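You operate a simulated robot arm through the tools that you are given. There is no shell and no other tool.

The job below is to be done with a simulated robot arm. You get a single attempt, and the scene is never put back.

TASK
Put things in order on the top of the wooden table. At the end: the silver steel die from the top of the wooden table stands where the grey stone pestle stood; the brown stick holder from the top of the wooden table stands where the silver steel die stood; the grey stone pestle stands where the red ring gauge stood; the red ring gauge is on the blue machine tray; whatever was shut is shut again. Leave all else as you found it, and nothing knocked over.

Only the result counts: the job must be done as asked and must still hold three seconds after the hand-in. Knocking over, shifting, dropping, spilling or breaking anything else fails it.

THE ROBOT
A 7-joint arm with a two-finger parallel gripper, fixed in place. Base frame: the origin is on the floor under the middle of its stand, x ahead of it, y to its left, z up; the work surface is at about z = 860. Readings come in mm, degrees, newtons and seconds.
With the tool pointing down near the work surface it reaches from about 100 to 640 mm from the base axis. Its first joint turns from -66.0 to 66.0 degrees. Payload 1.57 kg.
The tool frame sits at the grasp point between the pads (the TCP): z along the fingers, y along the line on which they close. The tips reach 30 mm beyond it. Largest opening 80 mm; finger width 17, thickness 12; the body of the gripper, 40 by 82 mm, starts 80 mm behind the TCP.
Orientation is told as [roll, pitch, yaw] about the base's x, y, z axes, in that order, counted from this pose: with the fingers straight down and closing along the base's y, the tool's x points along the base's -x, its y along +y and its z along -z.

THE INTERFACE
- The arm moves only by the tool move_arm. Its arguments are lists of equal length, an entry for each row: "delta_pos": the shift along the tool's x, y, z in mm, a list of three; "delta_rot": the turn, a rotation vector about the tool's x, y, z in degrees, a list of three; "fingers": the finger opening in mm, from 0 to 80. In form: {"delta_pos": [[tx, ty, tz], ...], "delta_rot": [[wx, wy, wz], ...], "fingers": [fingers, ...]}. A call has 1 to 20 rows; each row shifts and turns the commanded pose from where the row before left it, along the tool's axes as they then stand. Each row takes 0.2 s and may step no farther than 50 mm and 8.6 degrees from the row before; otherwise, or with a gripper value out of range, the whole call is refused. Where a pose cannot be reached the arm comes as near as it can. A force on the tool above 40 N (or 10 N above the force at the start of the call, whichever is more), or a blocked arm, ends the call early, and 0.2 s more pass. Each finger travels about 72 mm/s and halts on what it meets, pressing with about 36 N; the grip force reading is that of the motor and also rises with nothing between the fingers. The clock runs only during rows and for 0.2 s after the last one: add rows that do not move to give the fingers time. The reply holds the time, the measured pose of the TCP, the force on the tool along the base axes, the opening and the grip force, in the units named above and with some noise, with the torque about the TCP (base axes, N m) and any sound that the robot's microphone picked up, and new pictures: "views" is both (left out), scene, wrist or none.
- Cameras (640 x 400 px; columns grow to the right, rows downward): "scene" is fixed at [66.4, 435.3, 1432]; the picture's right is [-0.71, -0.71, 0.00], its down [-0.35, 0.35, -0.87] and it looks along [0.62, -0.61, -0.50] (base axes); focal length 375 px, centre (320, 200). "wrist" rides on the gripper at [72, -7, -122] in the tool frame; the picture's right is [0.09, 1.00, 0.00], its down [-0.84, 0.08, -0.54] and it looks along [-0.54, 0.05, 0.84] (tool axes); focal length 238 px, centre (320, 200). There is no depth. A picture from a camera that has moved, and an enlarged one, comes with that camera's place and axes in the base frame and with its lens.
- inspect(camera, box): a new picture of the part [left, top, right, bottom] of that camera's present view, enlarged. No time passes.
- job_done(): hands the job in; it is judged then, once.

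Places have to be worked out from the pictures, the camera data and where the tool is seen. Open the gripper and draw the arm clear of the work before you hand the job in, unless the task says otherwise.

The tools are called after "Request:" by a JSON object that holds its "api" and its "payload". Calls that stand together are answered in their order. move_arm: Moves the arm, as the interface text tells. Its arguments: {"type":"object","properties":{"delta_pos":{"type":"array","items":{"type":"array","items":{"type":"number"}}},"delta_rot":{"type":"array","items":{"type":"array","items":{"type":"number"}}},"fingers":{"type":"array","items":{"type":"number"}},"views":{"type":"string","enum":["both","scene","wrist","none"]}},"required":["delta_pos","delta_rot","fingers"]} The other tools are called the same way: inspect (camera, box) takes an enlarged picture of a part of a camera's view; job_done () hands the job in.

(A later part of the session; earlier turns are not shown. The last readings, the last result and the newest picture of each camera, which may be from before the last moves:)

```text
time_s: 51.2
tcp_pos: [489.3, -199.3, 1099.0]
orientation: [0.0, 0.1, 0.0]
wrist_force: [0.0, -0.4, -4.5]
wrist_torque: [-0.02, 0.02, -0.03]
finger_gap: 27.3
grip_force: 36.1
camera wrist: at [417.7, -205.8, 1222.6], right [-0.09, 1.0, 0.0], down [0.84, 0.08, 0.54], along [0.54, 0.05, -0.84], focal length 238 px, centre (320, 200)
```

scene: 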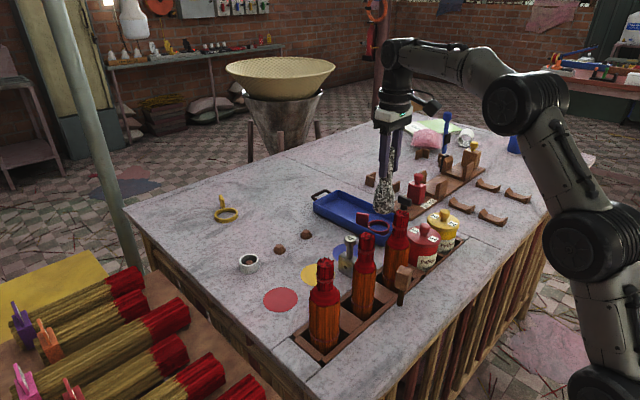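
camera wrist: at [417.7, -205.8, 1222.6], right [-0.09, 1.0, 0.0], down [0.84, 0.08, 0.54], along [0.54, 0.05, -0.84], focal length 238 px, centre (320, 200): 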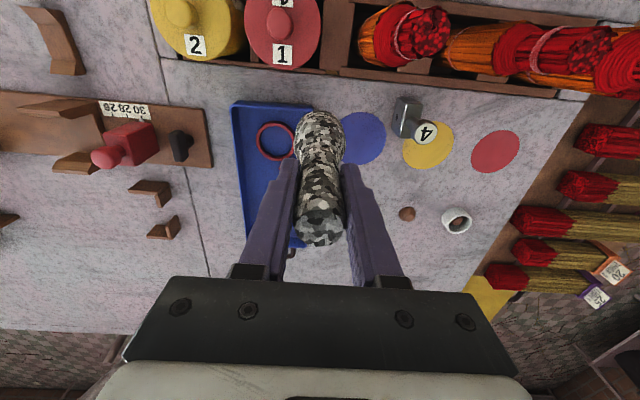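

Clear so far. I continue, keeping x≈535 past the die, to above the red disc.

Request:
{"api": "move_arm", "payload": {"delta_pos": [[-5, 8, 0], [-10, 18, 0], [-11, 22, 0], [-11, 22, 0], [-8.7, 20, 0], [0, 22, 0], [0, 22, 0], [0, 22, 0], [0.5, 22, 0], [1, 22, 0], [1, 22, 0], [1, 22, 0], [0, 20, 0], [0, 13, 0], [0, 7, 0], [0, 0, 0]], "delta_rot": [[0, 0, 0], [0, 0, 0], [0, 0, 0], [0, 0, 0], [0, 0, 0], [0, 0, 0], [0, 0, 0], [0, 0, 0], [0, 0, 0], [0, 0, 0], [0, 0, 0], [0, 0, 0], [0, 0, 0], [0, 0, 0], [0, 0, 0], [0, 0, 0]], "fingers": [0, 0, 0, 0, 0, 0, 0, 0, 0, 0, 0, 0, 0, 0, 0, 0]}}

```text
time_s: 54.6
tcp_pos: [532.9, 84.2, 1099.0]
orientation: [0.0, 0.0, 0.0]
wrist_force: [0.0, -0.4, -3.2]
wrist_torque: [0.03, 0.02, 0.0]
finger_gap: 27.2
grip_force: 36.3
camera wrist: at [459.6, 77.9, 1222.2], right [-0.09, 1.0, 0.0], down [0.84, 0.08, 0.54], along [0.54, 0.05, -0.84], focal length 238 px, centre (320, 200)
```

scene: 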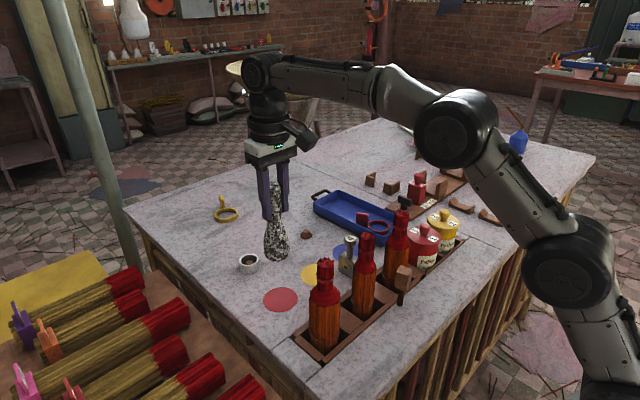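
wrist: 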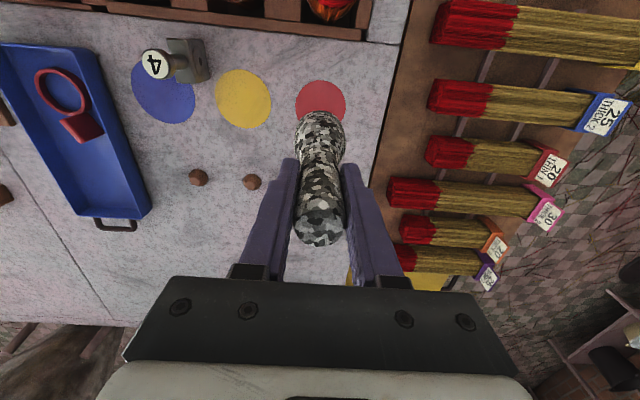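

Over the red disc. I lower the pestle; table contact is expected at TCP z ≈ 985.

Request:
{"api": "move_arm", "payload": {"delta_pos": [[1, 1, 10], [0, 0, 20], [0, 0, 20], [0, 0, 20], [0, 0, 20], [0, 0, 12], [0, 0, 6], [0, 0, 3], [0, 0, 0]], "delta_rot": [[0, 0, 0], [0, 0, 0], [0, 0, 0], [0, 0, 0], [0, 0, 0], [0, 0, 0], [0, 0, 0], [0, 0, 0], [0, 0, 0]], "fingers": [0, 0, 0, 0, 0, 0, 0, 0, 0]}}

Request:
{"api": "inspect", "payload": {"camera": "scene", "box": [220, 180, 340, 320]}}

```text
time_s: 56.6
tcp_pos: [530.8, 84.5, 989.7]
orientation: [0.0, 0.0, 0.1]
wrist_force: [-1.2, 0.4, -2.6]
wrist_torque: [-0.01, 0.03, 0.0]
finger_gap: 27.2
grip_force: 35.5
camera wrist: at [459.0, 78.5, 1111.3], right [-0.09, 1.0, 0.0], down [0.84, 0.08, 0.54], along [0.54, 0.05, -0.84], focal length 238 px, centre (320, 200)
```

scene: 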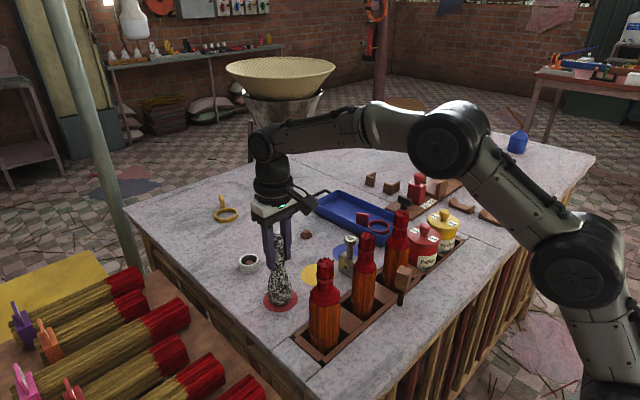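
wrist: 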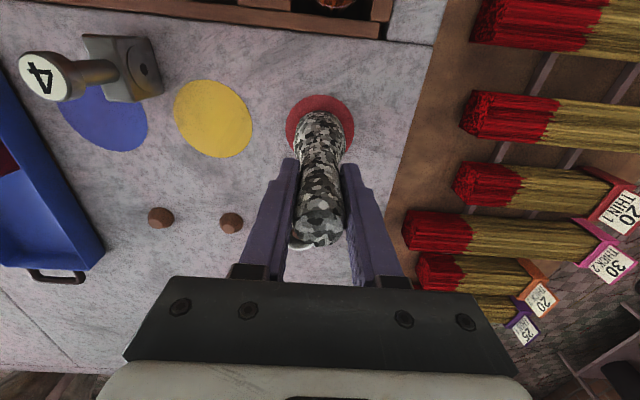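

```text
2.86 times, centred on (280, 250) of scene
camera zoom: at [66.5, 435.4, 1432.0], right [-0.71, -0.71, 0.0], down [-0.35, 0.35, -0.87], along [0.62, -0.61, -0.5], focal length 1073 px, centre (434, 57)
```

zoom: 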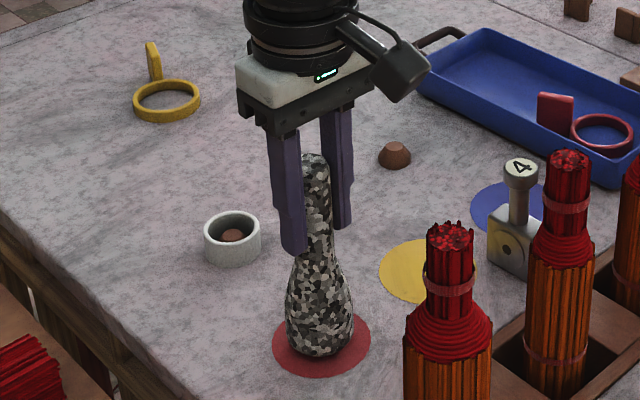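

The pestle is centred on the disc, about 4–5 mm up. I lower the last millimetres gently.

Request:
{"api": "move_arm", "payload": {"delta_pos": [[0, 0, 2], [0, 0, 1.5], [0, 0, 1], [0, 0, 0]], "delta_rot": [[0, 0, 0], [0, 0, 0], [0, 0, 0], [0, 0, 0]], "fingers": [0, 0, 0, 0], "views": "none"}}

```text
time_s: 57.6
tcp_pos: [530.5, 85.4, 983.7]
orientation: [0.0, 0.0, 0.0]
wrist_force: [-0.9, -1.2, 0.6]
wrist_torque: [-0.08, 0.12, 0.0]
finger_gap: 27.5
grip_force: 35.9
```

Weight is now on the table. I open and rise straight up.

Request:
{"api": "move_arm", "payload": {"delta_pos": [[0, 0, 0], [0, 0, 0], [0, 0, 0], [0, 0, 0], [0, 0, -20], [0, 0, -40], [0, 0, -40], [0, 0, 0]], "delta_rot": [[0, 0, 0], [0, 0, 0], [0, 0, 0], [0, 0, 0], [0, 0, 0], [0, 0, 0], [0, 0, 0], [0, 0, 0]], "fingers": [40, 60, 70, 70, 70, 70, 70, 70]}}

Request:
{"api": "inspect", "payload": {"camera": "scene", "box": [220, 180, 340, 320]}}

```text
time_s: 59.4
tcp_pos: [531.2, 85.8, 1085.0]
orientation: [0.0, -0.1, 0.0]
wrist_force: [-0.5, 0.0, 1.0]
wrist_torque: [-0.02, -0.01, 0.0]
finger_gap: 69.8
grip_force: 0.0
camera wrist: at [458.8, 78.4, 1207.9], right [-0.09, 1.0, 0.0], down [0.84, 0.08, 0.54], along [0.54, 0.05, -0.84], focal length 238 px, centre (320, 200)
```

scene: 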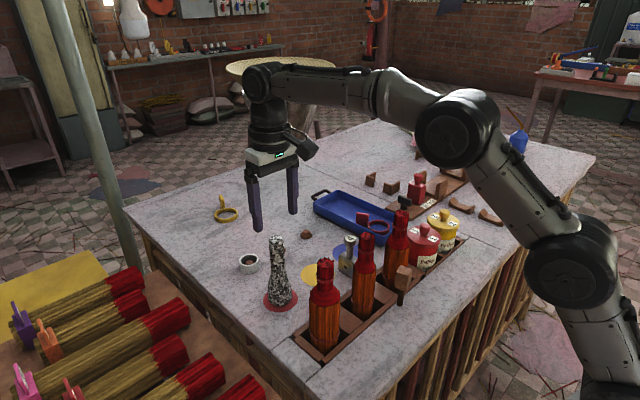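
wrist: 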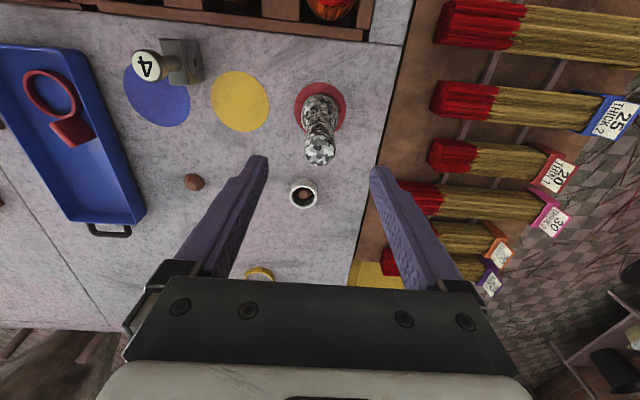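

```text
2.86 times, centred on (280, 250) of scene
camera zoom: at [66.4, 435.3, 1432.0], right [-0.71, -0.71, 0.0], down [-0.35, 0.35, -0.87], along [0.62, -0.61, -0.5], focal length 1073 px, centre (434, 57)
```

zoom: 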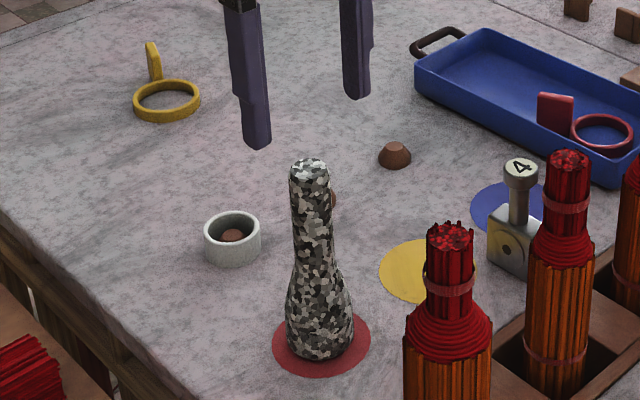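

Pestle stands on the red disc. Now the die: I move to view it from above at close range.

Request:
{"api": "move_arm", "payload": {"delta_pos": [[15, -34, 0], [18, -34, 0], [18, -34, 0], [18, -34, 0], [18, -34, 0], [0, 0, 0]], "delta_rot": [[0, 0, 0], [0, 0, 0], [0, 0, 0], [0, 0, 0], [0, 0, 0], [0, 0, 0]], "fingers": [80, 80, 80, 80, 80, 80], "views": "wrist"}}

Request:
{"api": "inspect", "payload": {"camera": "wrist", "box": [250, 100, 390, 220]}}

Request:
{"api": "inspect", "payload": {"camera": "scene", "box": [320, 220, 380, 290]}}

```text
time_s: 60.8
tcp_pos: [446.2, -86.2, 1084.8]
orientation: [-0.1, -0.1, 0.0]
wrist_force: [0.3, -0.4, -1.2]
wrist_torque: [0.03, 0.0, 0.0]
finger_gap: 80.0
grip_force: 0.1
camera wrist: at [371.8, -92.4, 1207.5], right [-0.09, 1.0, 0.0], down [0.84, 0.08, 0.54], along [0.54, 0.05, -0.84], focal length 238 px, centre (320, 200)
```

wrist: 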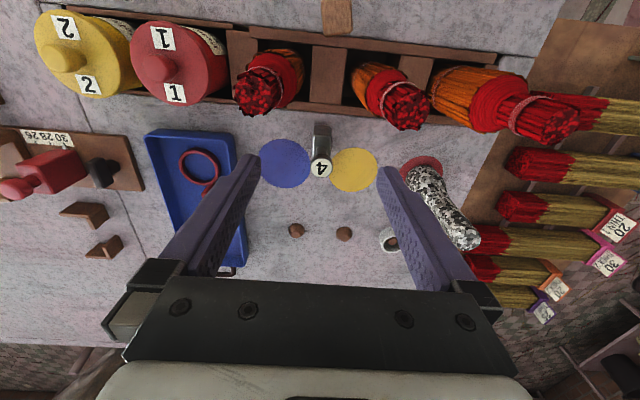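

```text
3.33 times, centred on (320, 160) of wrist
camera zoom: at [371.8, -92.4, 1207.5], right [-0.09, 1.0, 0.0], down [0.84, 0.08, 0.54], along [0.54, 0.05, -0.84], focal length 794 px, centre (320, 333)
```

zoom: 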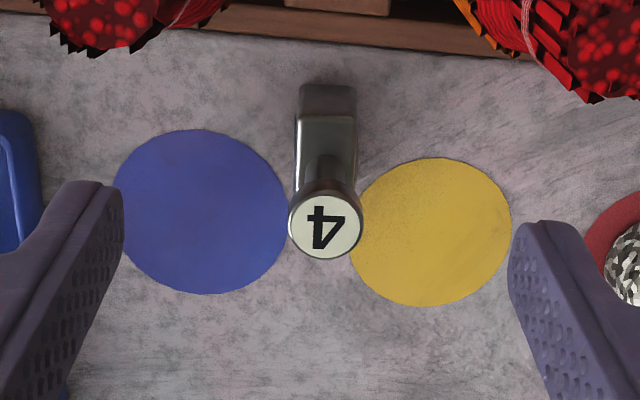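

```text
5.71 times, centred on (350, 255) of scene
camera zoom: at [66.4, 435.3, 1432.0], right [-0.71, -0.71, 0.0], down [-0.35, 0.35, -0.87], along [0.62, -0.61, -0.5], focal length 2145 px, centre (149, -114)
```

zoom: 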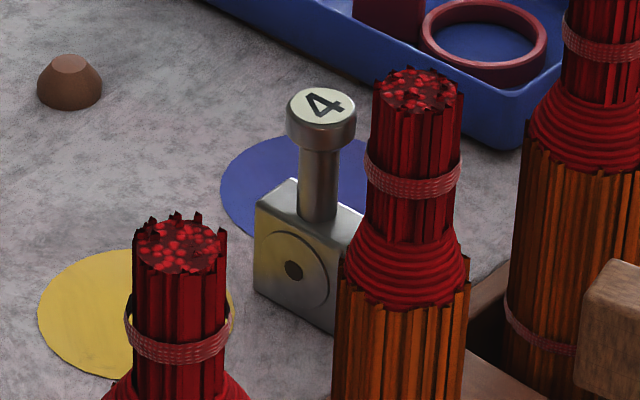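

Die measured: block x≈468–508, y≈−92…−71, z up to ≈906, knob top z≈960, centre ≈(488, −81). I'll grip the block along x (40 mm) with yaw 90°, so I move over it and rotate.

Request:
{"api": "move_arm", "payload": {"delta_pos": [[-21, 2.4, 0], [-20.8, 2.4, 0], [0, 0, 0], [0, 0, 0], [0, 0, 0], [0, 0, 0], [0, 0, 0], [0, 0, 0], [0, 0, 0], [0, 0, 0], [0, 0, 0], [0, 0, 0], [0, 0, 0], [0, 0, 0]], "delta_rot": [[0, 0, 0], [0, 0, 0], [0, 0, -8.2], [0, 0, -8.2], [0, 0, -8.2], [0, 0, -8.2], [0, 0, -8.2], [0, 0, -8.2], [0, 0, -8.2], [0, 0, -8.2], [0, 0, -8.2], [0, 0, -8.2], [0, 0, -8], [0, 0, 0]], "fingers": [80, 80, 80, 80, 80, 80, 80, 80, 80, 80, 80, 80, 80, 80]}}

Request:
{"api": "inspect", "payload": {"camera": "wrist", "box": [220, 60, 420, 240]}}

```text
time_s: 63.8
tcp_pos: [486.5, -79.2, 1083.2]
orientation: [0.0, 0.0, 90.1]
wrist_force: [0.2, 0.0, -0.9]
wrist_torque: [0.04, 0.0, -0.02]
finger_gap: 80.1
grip_force: 0.1
camera wrist: at [492.4, -151.5, 1206.7], right [-1.0, -0.09, 0.0], down [-0.08, 0.84, 0.54], along [-0.05, 0.54, -0.84], focal length 238 px, centre (320, 200)
```

scene: 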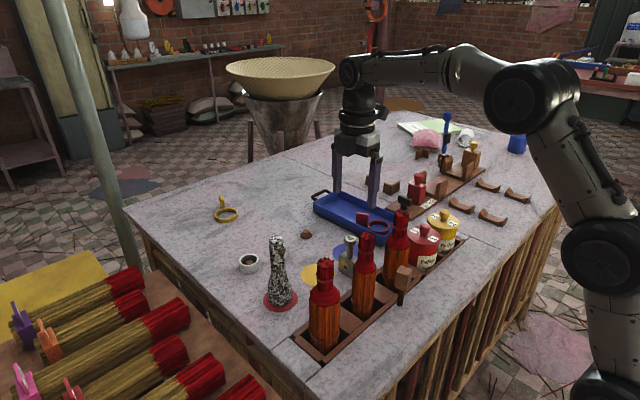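
wrist: 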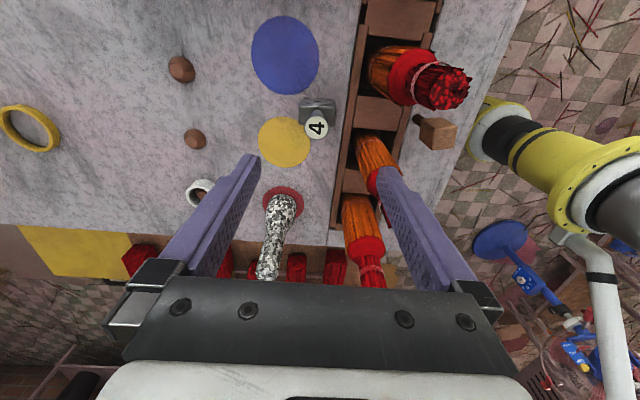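

```text
2.22 times, centred on (320, 150) of wrist
camera zoom: at [492.4, -151.5, 1206.7], right [-1.0, -0.09, 0.0], down [-0.08, 0.84, 0.54], along [-0.05, 0.54, -0.84], focal length 530 px, centre (320, 311)
```

zoom: 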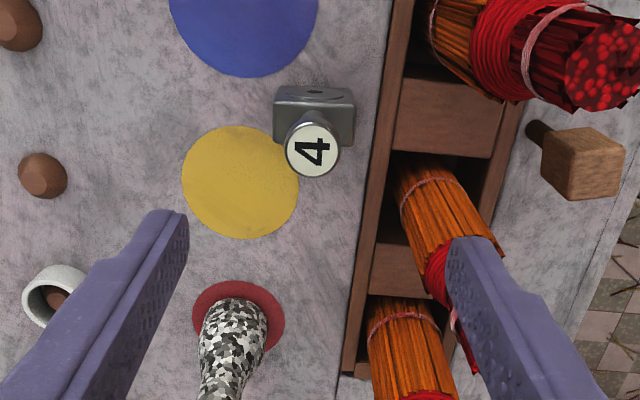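

I zoom in tightly to measure the die block's exact centre and angle.

Request:
{"api": "inspect", "payload": {"camera": "wrist", "box": [285, 85, 355, 145]}}

```text
6.67 times, centred on (320, 115) of wrist
camera zoom: at [492.4, -151.5, 1206.7], right [-1.0, -0.09, 0.0], down [-0.08, 0.84, 0.54], along [-0.05, 0.54, -0.84], focal length 1589 px, centre (320, 767)
```

zoom: 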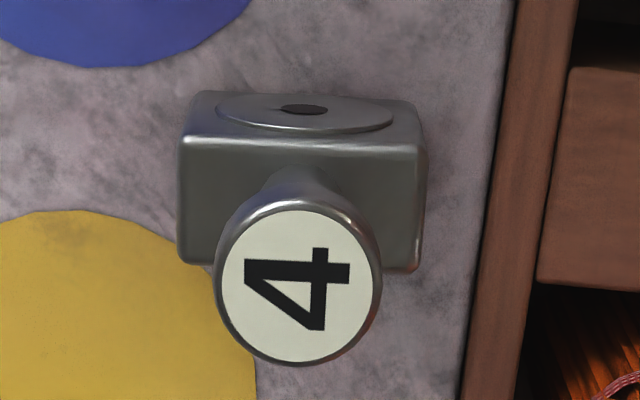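

Die centre ≈ (490, −80.5), turned about +3.3°. I align and descend so the tips stop above the rack rim (TCP z≈904).

Request:
{"api": "move_arm", "payload": {"delta_pos": [[1.2, -4, 0], [0, 0, 40], [0, 0, 40], [0, 0, 40], [0, 0, 0]], "delta_rot": [[0, 0, 0], [0, 0, -3.2], [0, 0, 0], [0, 0, 0], [0, 0, 0]], "fingers": [60, 60, 60, 60, 60]}}

Request:
{"api": "inspect", "payload": {"camera": "wrist", "box": [240, 60, 400, 240]}}

```text
time_s: 65.0
tcp_pos: [491.3, -80.9, 963.4]
orientation: [0.1, 0.1, 93.2]
wrist_force: [0.0, -0.3, -0.2]
wrist_torque: [-0.02, 0.01, 0.02]
finger_gap: 60.2
grip_force: 0.1
camera wrist: at [500.5, -152.2, 1086.4], right [-0.99, -0.15, 0.0], down [-0.12, 0.83, 0.54], along [-0.08, 0.54, -0.84], focal length 238 px, centre (320, 200)
```

scene: 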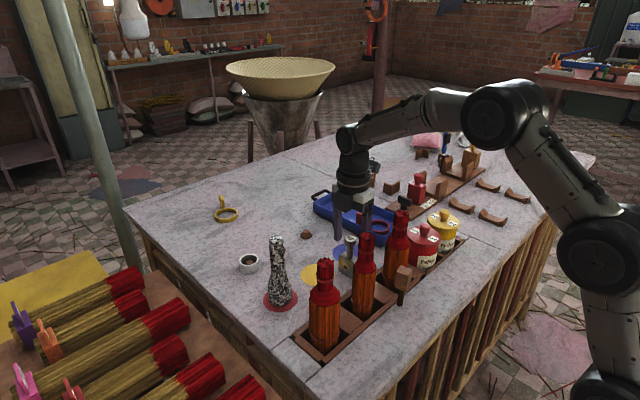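
wrist: 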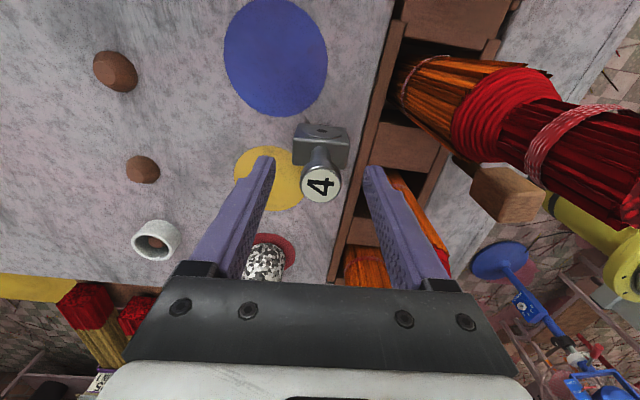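

```text
2.22 times, centred on (320, 150) of wrist
camera zoom: at [500.5, -152.2, 1086.4], right [-0.99, -0.15, 0.0], down [-0.12, 0.83, 0.54], along [-0.08, 0.54, -0.84], focal length 530 px, centre (320, 311)
```

zoom: 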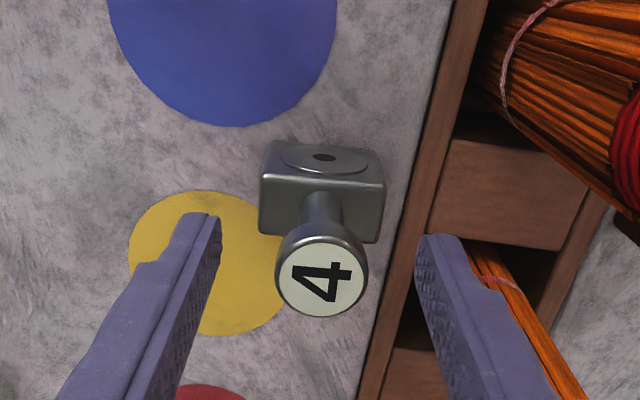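

Aligned. I descend the rest of the way and close on the block.

Request:
{"api": "move_arm", "payload": {"delta_pos": [[0.5, 0, 25], [0, 0, 20], [0, 0, 14], [0, 0, 0], [0, 0, 0], [0, 0, 0], [0, 0, 0], [0, 0, 0]], "delta_rot": [[0, 0, 0], [0, 0, 0], [0, 0, 0], [0, 0, 0], [0, 0, 0], [0, 0, 0], [0, 0, 0], [0, 0, 0]], "fingers": [60, 60, 60, 60, 30, 30, 30, 30]}}

Request:
{"api": "inspect", "payload": {"camera": "wrist", "box": [240, 60, 400, 240]}}

```text
time_s: 66.8
tcp_pos: [489.8, -81.1, 904.8]
orientation: [0.0, 0.0, 93.3]
wrist_force: [0.5, 0.6, 0.7]
wrist_torque: [-0.04, -0.03, -0.01]
finger_gap: 45.5
grip_force: 36.1
camera wrist: at [499.8, -152.6, 1027.8], right [-0.99, -0.15, 0.0], down [-0.12, 0.83, 0.54], along [-0.08, 0.54, -0.84], focal length 238 px, centre (320, 200)
```

scene: 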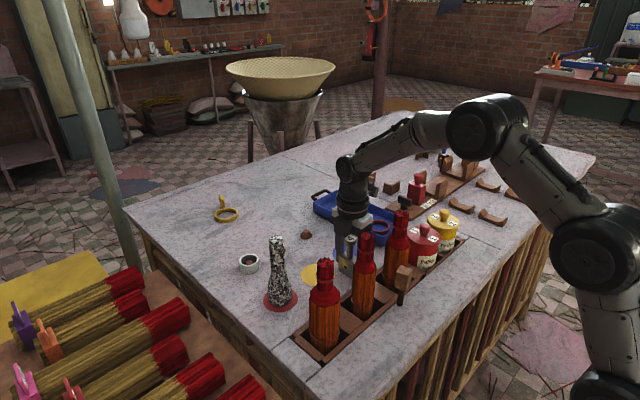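
wrist: 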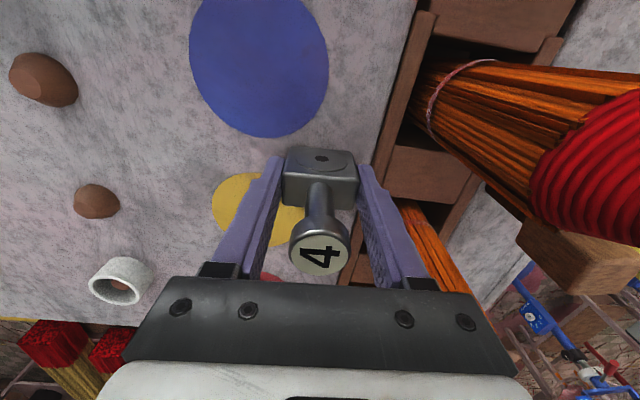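

```text
2.22 times, centred on (320, 150) of wrist
camera zoom: at [499.8, -152.6, 1027.8], right [-0.99, -0.15, 0.0], down [-0.12, 0.83, 0.54], along [-0.08, 0.54, -0.84], focal length 530 px, centre (320, 311)
```

zoom: 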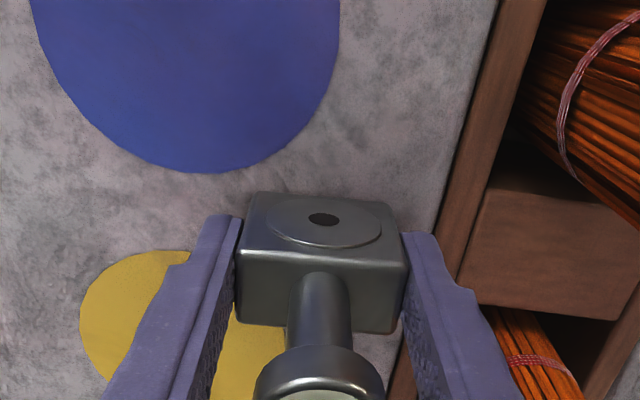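

Gripped at 45.5 mm (die original centre ≈ (490, −81)). I lift slowly and check.

Request:
{"api": "move_arm", "payload": {"delta_pos": [[0, 0, -2], [0, 0, -2], [0, 0, -3], [0, 0, -3], [0, 0, -5], [0, 0, 0]], "delta_rot": [[0, 0, 0], [0, 0, 0], [0, 0, 0], [0, 0, 0], [0, 0, 0], [0, 0, 0]], "fingers": [30, 30, 30, 30, 30, 30]}}

Request:
{"api": "inspect", "payload": {"camera": "scene", "box": [310, 190, 410, 300]}}

```text
time_s: 68.2
tcp_pos: [490.2, -82.3, 919.5]
orientation: [-0.1, 0.0, 93.2]
wrist_force: [-0.5, 0.1, -4.2]
wrist_torque: [-0.02, 0.0, -0.01]
finger_gap: 45.6
grip_force: 36.1
camera wrist: at [500.2, -152.9, 1043.2], right [-0.99, -0.15, 0.0], down [-0.12, 0.83, 0.54], along [-0.08, 0.54, -0.84], focal length 238 px, centre (320, 200)
```

scene: 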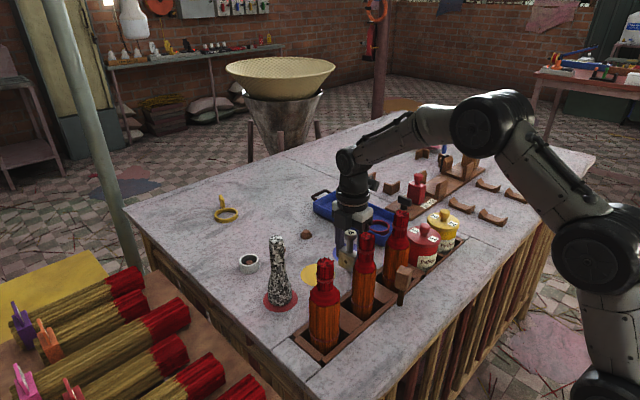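
wrist: 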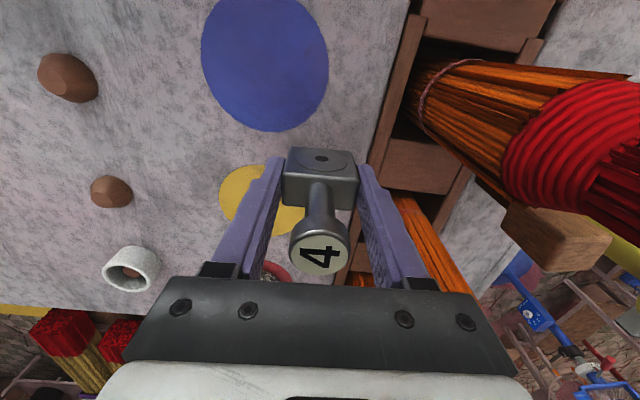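

```text
3.64 times, centred on (360, 245) of scene
camera zoom: at [66.5, 435.3, 1432.0], right [-0.71, -0.71, 0.0], down [-0.35, 0.35, -0.87], along [0.62, -0.61, -0.5], focal length 1365 px, centre (174, 36)
```

zoom: 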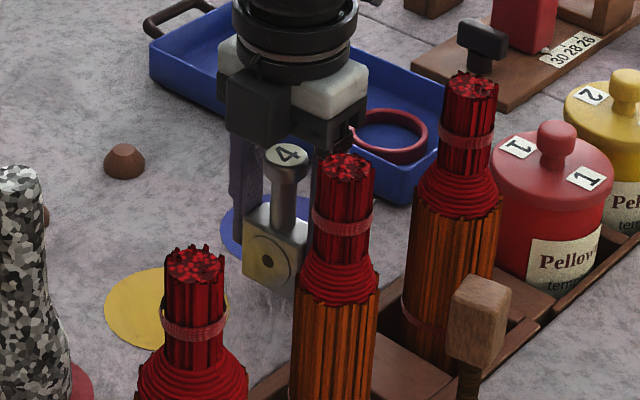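

The die is held (≈4 N). I raise it to TCP z≈1020 and carry it around the bundles and over the pots to the pestle's old spot (386.5, −440.4).

Request:
{"api": "move_arm", "payload": {"delta_pos": [[0, 0, -8], [0, 0, -16], [0, 0, -20], [0, 0, -20], [0, 0, -18], [0, 0, -12], [0, 0, -6], [10.1, -14.4, 0], [10.1, -14.4, 0], [19.9, 2, 0], [19.9, 2, 0], [19.9, 2, 0], [19.9, 2, 0], [19.9, 2, 0], [19.9, 2, 0], [0, 0, 0]], "delta_rot": [[0, 0, 0], [0, 0, 0], [0, 0, 0], [0, 0, 0], [0, 0, 0], [0, 0, 0], [0, 0, 0], [0, 0, 0], [0, 0, 0], [0, 0, 0], [0, 0, 0], [0, 0, 0], [0, 0, 0], [0, 0, 0], [0, 0, 0], [0, 0, 0]], "fingers": [30, 30, 30, 30, 30, 30, 30, 30, 30, 30, 30, 30, 30, 30, 30, 30]}}

```text
time_s: 71.6
tcp_pos: [515.1, -219.5, 1019.7]
orientation: [0.0, 0.0, 93.2]
wrist_force: [-0.1, 0.0, -4.0]
wrist_torque: [0.01, -0.01, -0.02]
finger_gap: 45.5
grip_force: 35.8
camera wrist: at [525.4, -291.1, 1143.1], right [-0.99, -0.15, 0.0], down [-0.12, 0.83, 0.54], along [-0.08, 0.54, -0.84], focal length 238 px, centre (320, 200)
```

scene: 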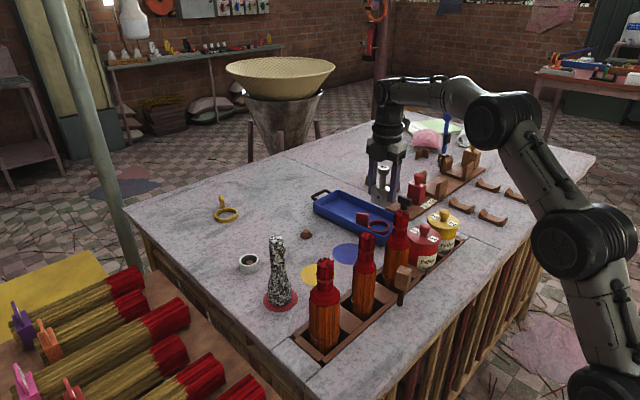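
wrist: 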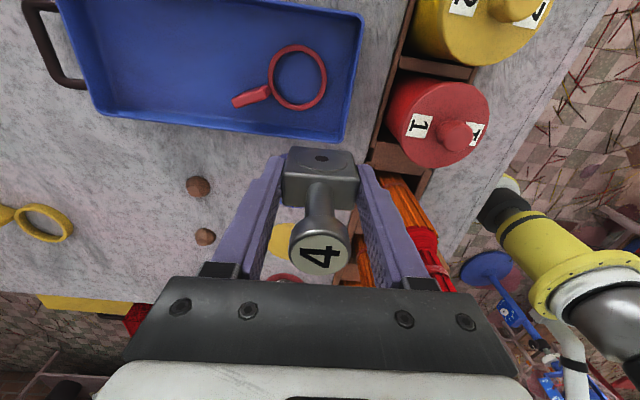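

Request:
{"api": "move_arm", "payload": {"delta_pos": [[8, 5, 0], [14, 9, 0], [18, 12, 0], [18, 12, 0], [18, 12, 0], [18, 12, 0], [18, 12, 0], [18, 12, 0], [18, 12, 0], [18, 12, 0], [18, 12, 0], [14, 9, 0], [10, 7, 0], [5, 3, 0], [0, 0, 0]], "delta_rot": [[0, 0, 0], [0, 0, 0], [0, 0, 0], [0, 0, 0], [0, 0, 0], [0, 0, 0], [0, 0, 0], [0, 0, 0], [0, 0, 0], [0, 0, 0], [0, 0, 0], [0, 0, 0], [0, 0, 0], [0, 0, 0], [0, 0, 0]], "fingers": [30, 30, 30, 30, 30, 30, 30, 30, 30, 30, 30, 30, 30, 30, 30]}}

```text
time_s: 74.8
tcp_pos: [385.7, -440.8, 1019.1]
orientation: [0.0, 0.1, 93.2]
wrist_force: [0.2, 0.2, -4.0]
wrist_torque: [-0.01, 0.01, 0.0]
finger_gap: 45.5
grip_force: 35.9
camera wrist: at [396.0, -512.1, 1142.7], right [-0.99, -0.15, 0.0], down [-0.12, 0.83, 0.54], along [-0.08, 0.54, -0.84], focal length 238 px, centre (320, 200)
```

scene: 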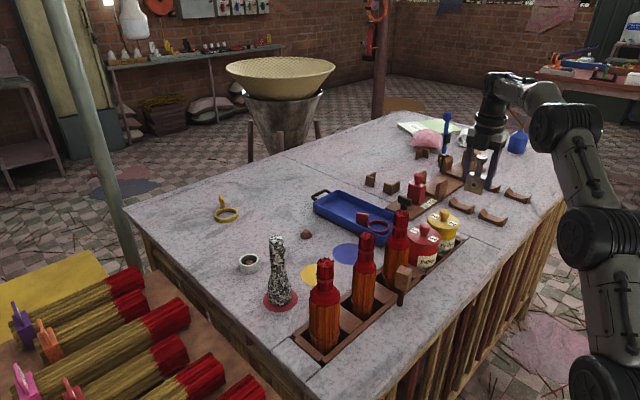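
wrist: 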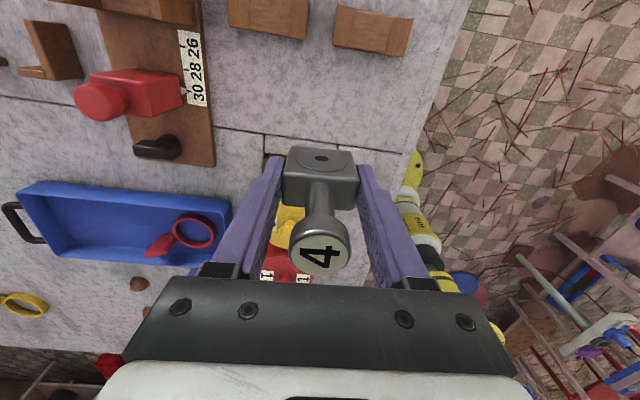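

Over the pestle's old spot. I lower the die; contact expected at TCP z≈905.

Request:
{"api": "move_arm", "payload": {"delta_pos": [[0, 0, 10], [0, 0, 20], [0, 0, 20], [0, 0, 20], [0, 0, 18], [0, 0, 12], [0, 0, 6], [0, 0, 4], [0, 0, 0]], "delta_rot": [[0, 0, 0], [0, 0, 0], [0, 0, 0], [0, 0, 0], [0, 0, 0], [0, 0, 0], [0, 0, 0], [0, 0, 0], [0, 0, 0]], "fingers": [30, 30, 30, 30, 30, 30, 30, 30, 30]}}

Request:
{"api": "inspect", "payload": {"camera": "scene", "box": [420, 140, 520, 250]}}

```text
time_s: 76.8
tcp_pos: [385.1, -441.4, 910.3]
orientation: [0.0, 0.0, 93.2]
wrist_force: [0.6, 0.0, -3.2]
wrist_torque: [0.0, 0.04, -0.01]
finger_gap: 45.7
grip_force: 36.4
camera wrist: at [396.0, -511.7, 1032.5], right [-0.99, -0.15, 0.0], down [-0.12, 0.83, 0.54], along [-0.08, 0.54, -0.84], focal length 238 px, centre (320, 200)
```

scene: 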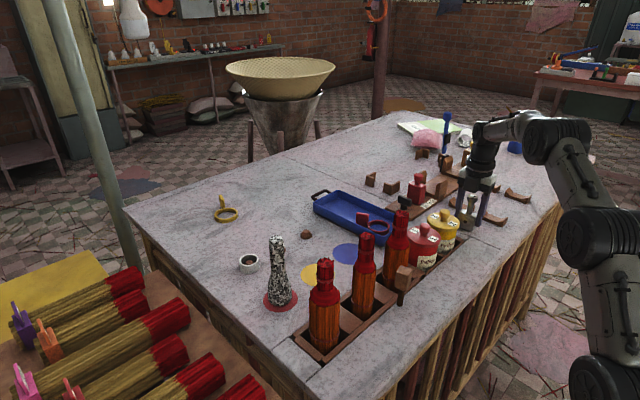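
wrist: 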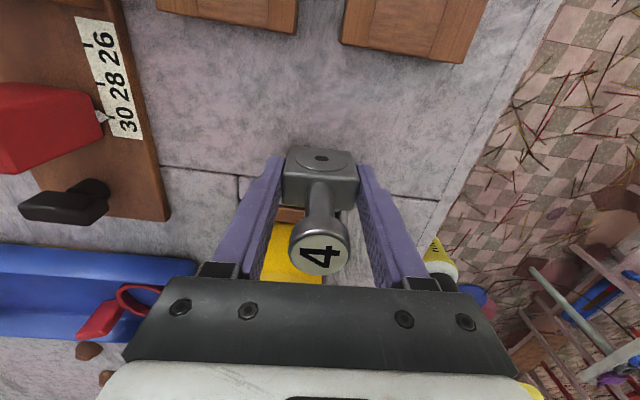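

```text
3.64 times, centred on (470, 195) of scene
camera zoom: at [66.5, 435.3, 1432.0], right [-0.71, -0.71, 0.0], down [-0.35, 0.35, -0.87], along [0.62, -0.61, -0.5], focal length 1365 px, centre (-226, 218)
```

zoom: 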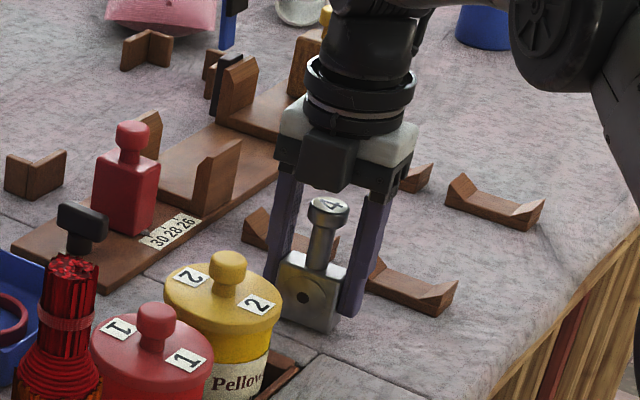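

Position is right and about 5 mm above the table. I lower gently to contact.

Request:
{"api": "move_arm", "payload": {"delta_pos": [[0, -1, 2], [0, 0, 1.5], [0, 0, 1.2], [0, 0, 0.8], [0, 0, 0]], "delta_rot": [[0, 0, 0], [0, 0, 0], [0, 0, 0], [0, 0, 0], [0, 0, 0]], "fingers": [30, 30, 30, 30, 30], "views": "none"}}

```text
time_s: 78.0
tcp_pos: [386.6, -440.3, 905.3]
orientation: [0.0, 0.0, 93.1]
wrist_force: [-0.8, 0.5, -0.1]
wrist_torque: [0.04, 0.05, -0.02]
finger_gap: 45.8
grip_force: 36.5
```

The table now carries the die. I release and rise.

Request:
{"api": "move_arm", "payload": {"delta_pos": [[0, 0, 0], [0, 0, 0], [0, 0, 0], [0, 0, -20], [0, 0, -40], [0, 0, -40], [0, 0, -40], [0, 0, 0]], "delta_rot": [[0, 0, 0], [0, 0, 0], [0, 0, 0], [0, 0, 0], [0, 0, 0], [0, 0, 0], [0, 0, 0], [0, 0, 0]], "fingers": [54, 62, 62, 62, 62, 62, 62, 62]}}

Request:
{"api": "inspect", "payload": {"camera": "scene", "box": [420, 140, 520, 250]}}

```text
time_s: 79.8
tcp_pos: [388.5, -440.5, 1045.7]
orientation: [0.0, 0.0, 93.2]
wrist_force: [-0.5, 0.4, 0.1]
wrist_torque: [0.0, -0.02, 0.0]
finger_gap: 62.3
grip_force: 0.2
camera wrist: at [397.5, -511.7, 1168.2], right [-0.99, -0.15, 0.0], down [-0.12, 0.83, 0.54], along [-0.08, 0.54, -0.84], focal length 238 px, centre (320, 200)
```

scene: 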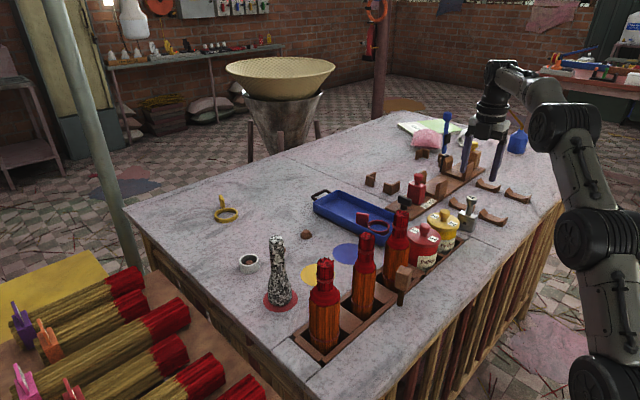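
wrist: 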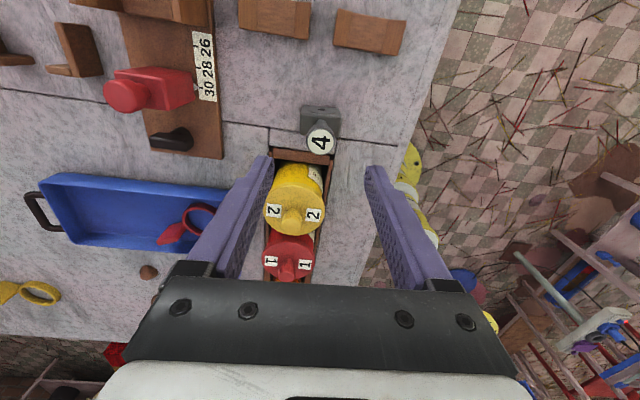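

```text
3.64 times, centred on (470, 195) of scene
camera zoom: at [66.4, 435.3, 1432.0], right [-0.71, -0.71, 0.0], down [-0.35, 0.35, -0.87], along [0.62, -0.61, -0.5], focal length 1365 px, centre (-226, 218)
```

zoom: 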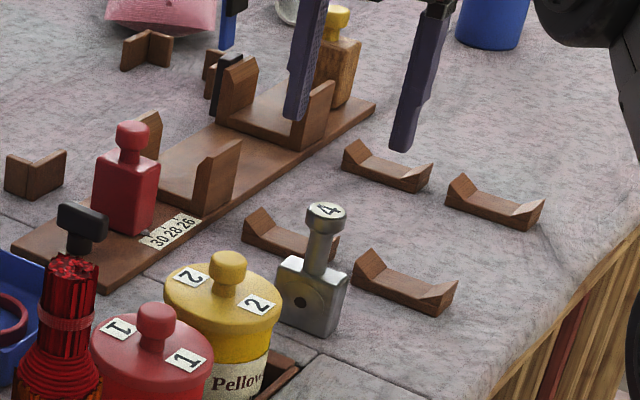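

The die stands upright on the pestle's old spot. Now the stick holder: I rise, turn back to about yaw 17° and move to view the stemmed block from above.

Request:
{"api": "move_arm", "payload": {"delta_pos": [[0, 0, -27], [0, 0, -27], [0, 0, 0], [0, 0, 0], [0, 0, 0], [0, 0, 0], [0, 0, 0], [0, 0, 0], [0, 0, 0], [0, 0, 0], [0, 0, 0], [0, 0, 0]], "delta_rot": [[0, 0, 0], [0, 0, 0], [0, 0, 8.45], [0, 0, 8.45], [0, 0, 8.45], [0, 0, 8.45], [0, 0, 8.45], [0, 0, 8.45], [0, 0, 8.45], [0, 0, 8.45], [0, 0, 8.45], [0, 0, 0]], "fingers": [62, 62, 62, 62, 62, 62, 62, 62, 62, 62, 62, 62], "views": "wrist"}}

Request:
{"api": "move_arm", "payload": {"delta_pos": [[-2.4, 41, 0], [-2.4, 41, 0], [-2.4, 41, 0], [-2.4, 41, 0], [-2.4, 41, 0], [-2.4, 41, 0], [-2.4, 41, 0], [-2.4, 41, 0], [-2.4, 41, 0], [0, 0, 0]], "delta_rot": [[0, 0, 0], [0, 0, 0], [0, 0, 0], [0, 0, 0], [0, 0, 0], [0, 0, 0], [0, 0, 0], [0, 0, 0], [0, 0, 0], [0, 0, 0]], "fingers": [62, 62, 62, 62, 62, 62, 62, 62, 62, 62]}}

```text
time_s: 82.4
tcp_pos: [385.9, -439.2, 1099.1]
orientation: [0.1, 0.0, 17.1]
wrist_force: [1.2, 0.0, -0.6]
wrist_torque: [0.02, 0.0, -0.01]
finger_gap: 62.1
grip_force: 0.1
camera wrist: at [319.3, -467.6, 1221.8], right [-0.38, 0.93, 0.0], down [0.78, 0.32, 0.54], along [0.5, 0.21, -0.84], focal length 238 px, centre (320, 200)
```

wrist: 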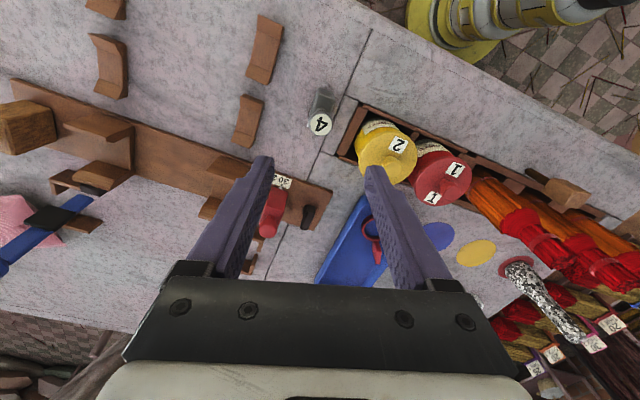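

```text
time_s: 84.6
tcp_pos: [299.0, -79.5, 1099.2]
orientation: [0.0, -0.1, 17.2]
wrist_force: [-0.1, 0.7, 0.2]
wrist_torque: [0.01, -0.02, 0.02]
finger_gap: 62.3
grip_force: 0.1
camera wrist: at [230.3, -107.5, 1221.6], right [-0.38, 0.92, 0.0], down [0.78, 0.32, 0.54], along [0.5, 0.21, -0.84], focal length 238 px, centre (320, 200)
```

scene: 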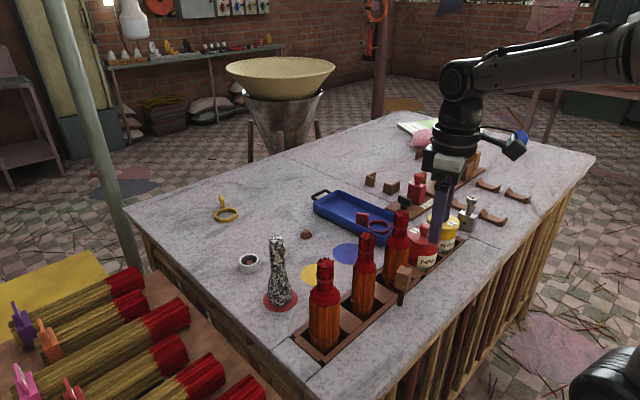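
wrist: 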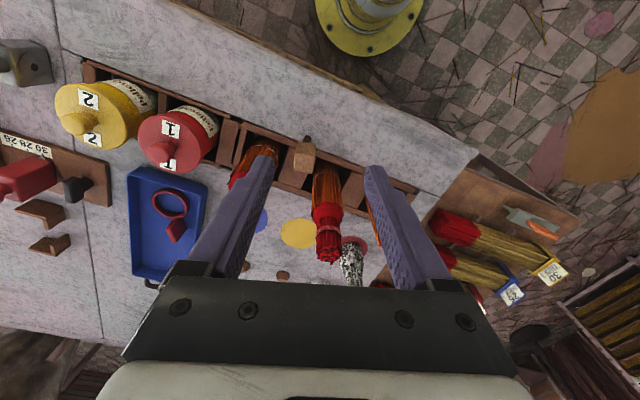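

I zoom on the stemmed block to fix its position and angle.

Request:
{"api": "inspect", "payload": {"camera": "wrist", "box": [270, 120, 340, 185]}}

Request:
{"api": "inspect", "payload": {"camera": "wrist", "box": [200, 110, 400, 270]}}

```text
6.15 times, centred on (305, 152) of wrist
camera zoom: at [230.3, -107.5, 1221.6], right [-0.38, 0.92, 0.0], down [0.78, 0.32, 0.54], along [0.5, 0.21, -0.84], focal length 1467 px, centre (412, 492)
```

zoom: 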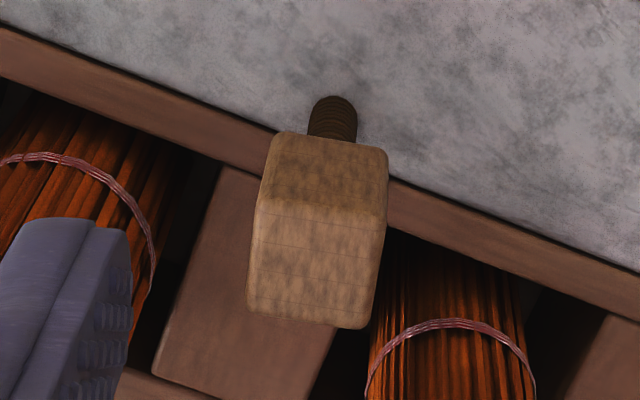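

```text
2.50 times, centred on (300, 190) of wrist
camera zoom: at [230.3, -107.5, 1221.6], right [-0.38, 0.92, 0.0], down [0.78, 0.32, 0.54], along [0.5, 0.21, -0.84], focal length 596 px, centre (370, 225)
```

zoom: 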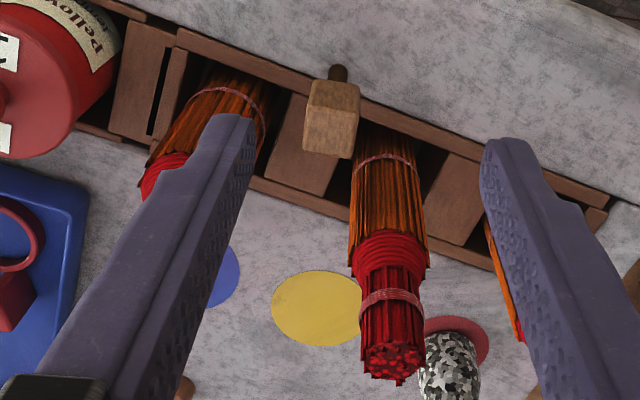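

The block is about 25 mm square (z≈914–952) on a 12 mm stem, centre ≈ (348.7, −80), turned about +15°. I move over it and check alignment at height.

Request:
{"api": "move_arm", "payload": {"delta_pos": [[-24.1, -7.8, 0], [-24.2, -7.7, 0], [0, 0, 25], [0, 0, 0]], "delta_rot": [[0, 0, 0], [0, 0, 0], [0, 0, 2.2], [0, 0, 0]], "fingers": [62, 62, 62, 62]}}

Request:
{"api": "inspect", "payload": {"camera": "wrist", "box": [270, 60, 370, 160]}}

```text
time_s: 85.6
tcp_pos: [349.3, -81.7, 1074.2]
orientation: [0.1, 0.1, 14.9]
wrist_force: [0.2, -0.1, -0.4]
wrist_torque: [-0.02, 0.01, 0.01]
finger_gap: 62.0
grip_force: 0.1
camera wrist: at [280.6, -106.9, 1196.6], right [-0.35, 0.94, 0.0], down [0.79, 0.29, 0.54], along [0.51, 0.19, -0.84], focal length 238 px, centre (320, 200)
```

scene: 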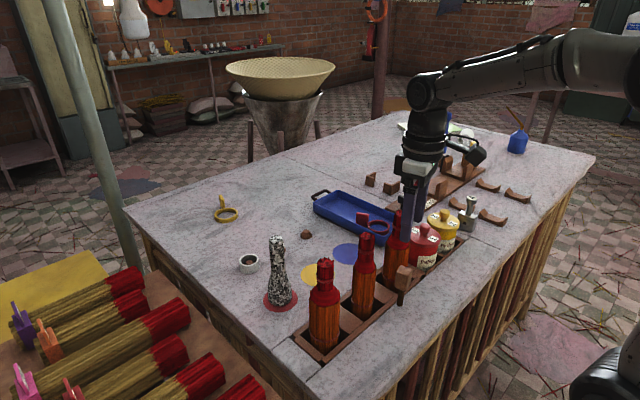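
wrist: 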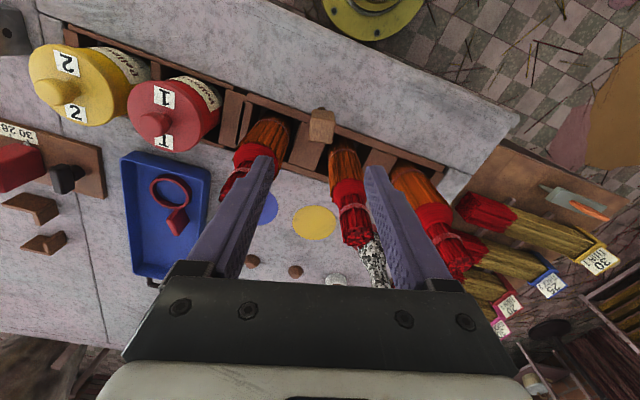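

```text
4.00 times, centred on (320, 110) of wrist
camera zoom: at [280.6, -106.9, 1196.6], right [-0.35, 0.94, 0.0], down [0.79, 0.29, 0.54], along [0.51, 0.19, -0.84], focal length 953 px, centre (320, 560)
```

zoom: 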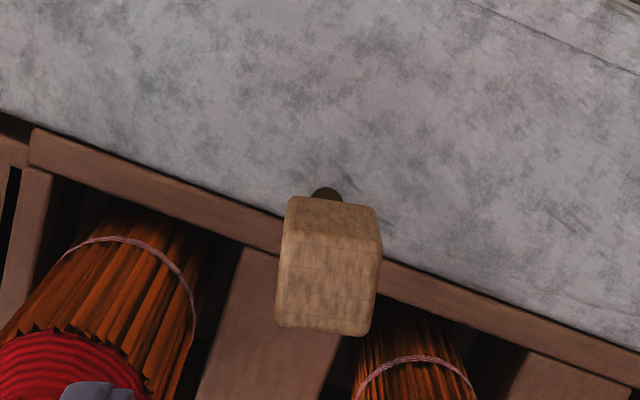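

Alignment is within 1.5 mm. I correct, narrow the opening to 46 mm (to stay clear of the bundles) and descend around the block.

Request:
{"api": "move_arm", "payload": {"delta_pos": [[0, 1.4, 10], [0, 0, 35], [0, 0, 35], [0, 0, 30], [0, 0, 0]], "delta_rot": [[0, 0, 1.5], [0, 0, 0], [0, 0, 0], [0, 0, 0], [0, 0, 0]], "fingers": [46, 46, 46, 46, 46]}}

Request:
{"api": "inspect", "payload": {"camera": "wrist", "box": [240, 90, 400, 240]}}

Request:
{"api": "inspect", "payload": {"camera": "scene", "box": [360, 220, 460, 320]}}

```text
time_s: 86.8
tcp_pos: [349.8, -82.9, 964.1]
orientation: [0.1, 0.0, 13.4]
wrist_force: [1.1, -0.5, 0.6]
wrist_torque: [-0.02, 0.01, -0.03]
finger_gap: 46.0
grip_force: 0.0
camera wrist: at [280.1, -104.0, 1086.6], right [-0.32, 0.95, 0.0], down [0.8, 0.27, 0.54], along [0.51, 0.17, -0.84], focal length 238 px, centre (320, 200)
```

scene: 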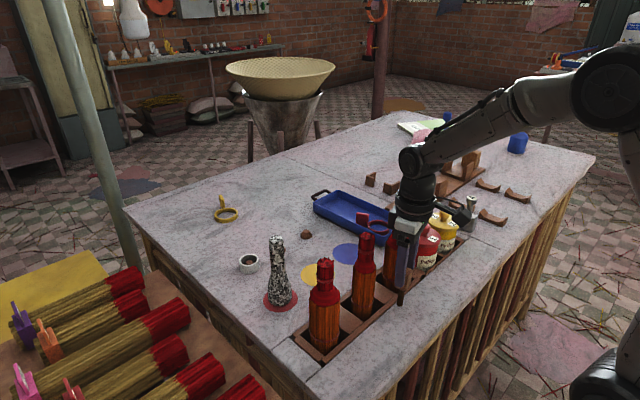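
wrist: 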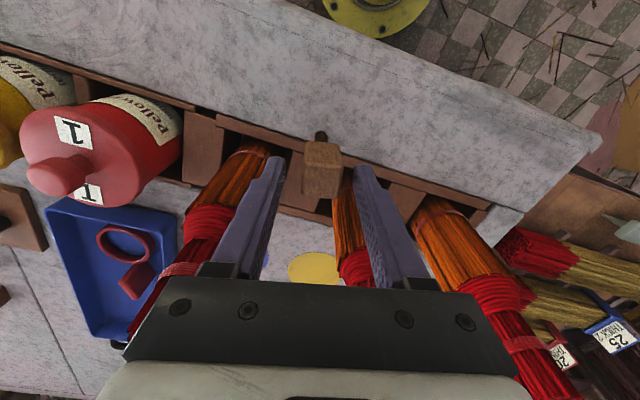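

```text
2.67 times, centred on (320, 165) of wrist
camera zoom: at [280.1, -104.0, 1086.6], right [-0.32, 0.95, 0.0], down [0.8, 0.27, 0.54], along [0.51, 0.17, -0.84], focal length 636 px, centre (320, 293)
```

zoom: 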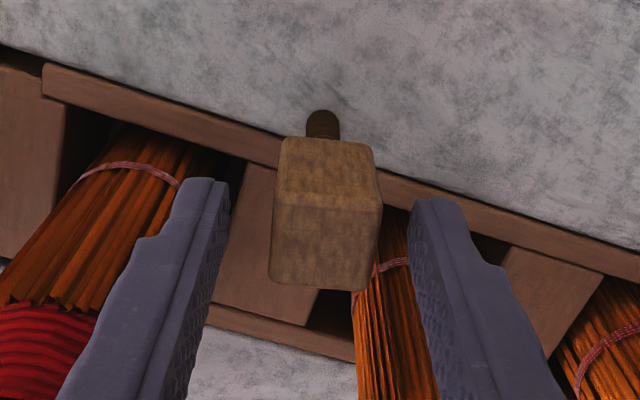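

```text
4.00 times, centred on (410, 270) of scene
camera zoom: at [66.4, 435.3, 1432.0], right [-0.71, -0.71, 0.0], down [-0.35, 0.35, -0.87], along [0.62, -0.61, -0.5], focal length 1502 px, centre (-40, -80)
```

zoom: 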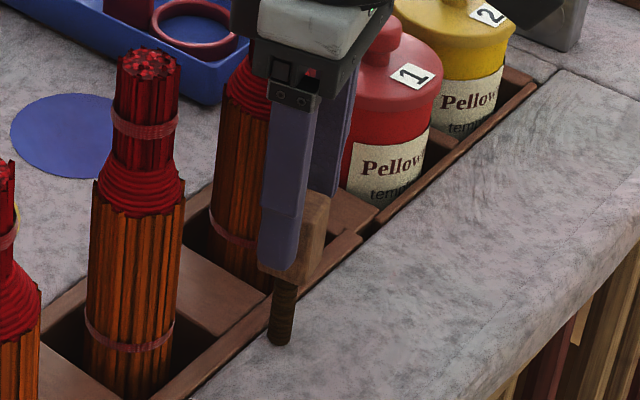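

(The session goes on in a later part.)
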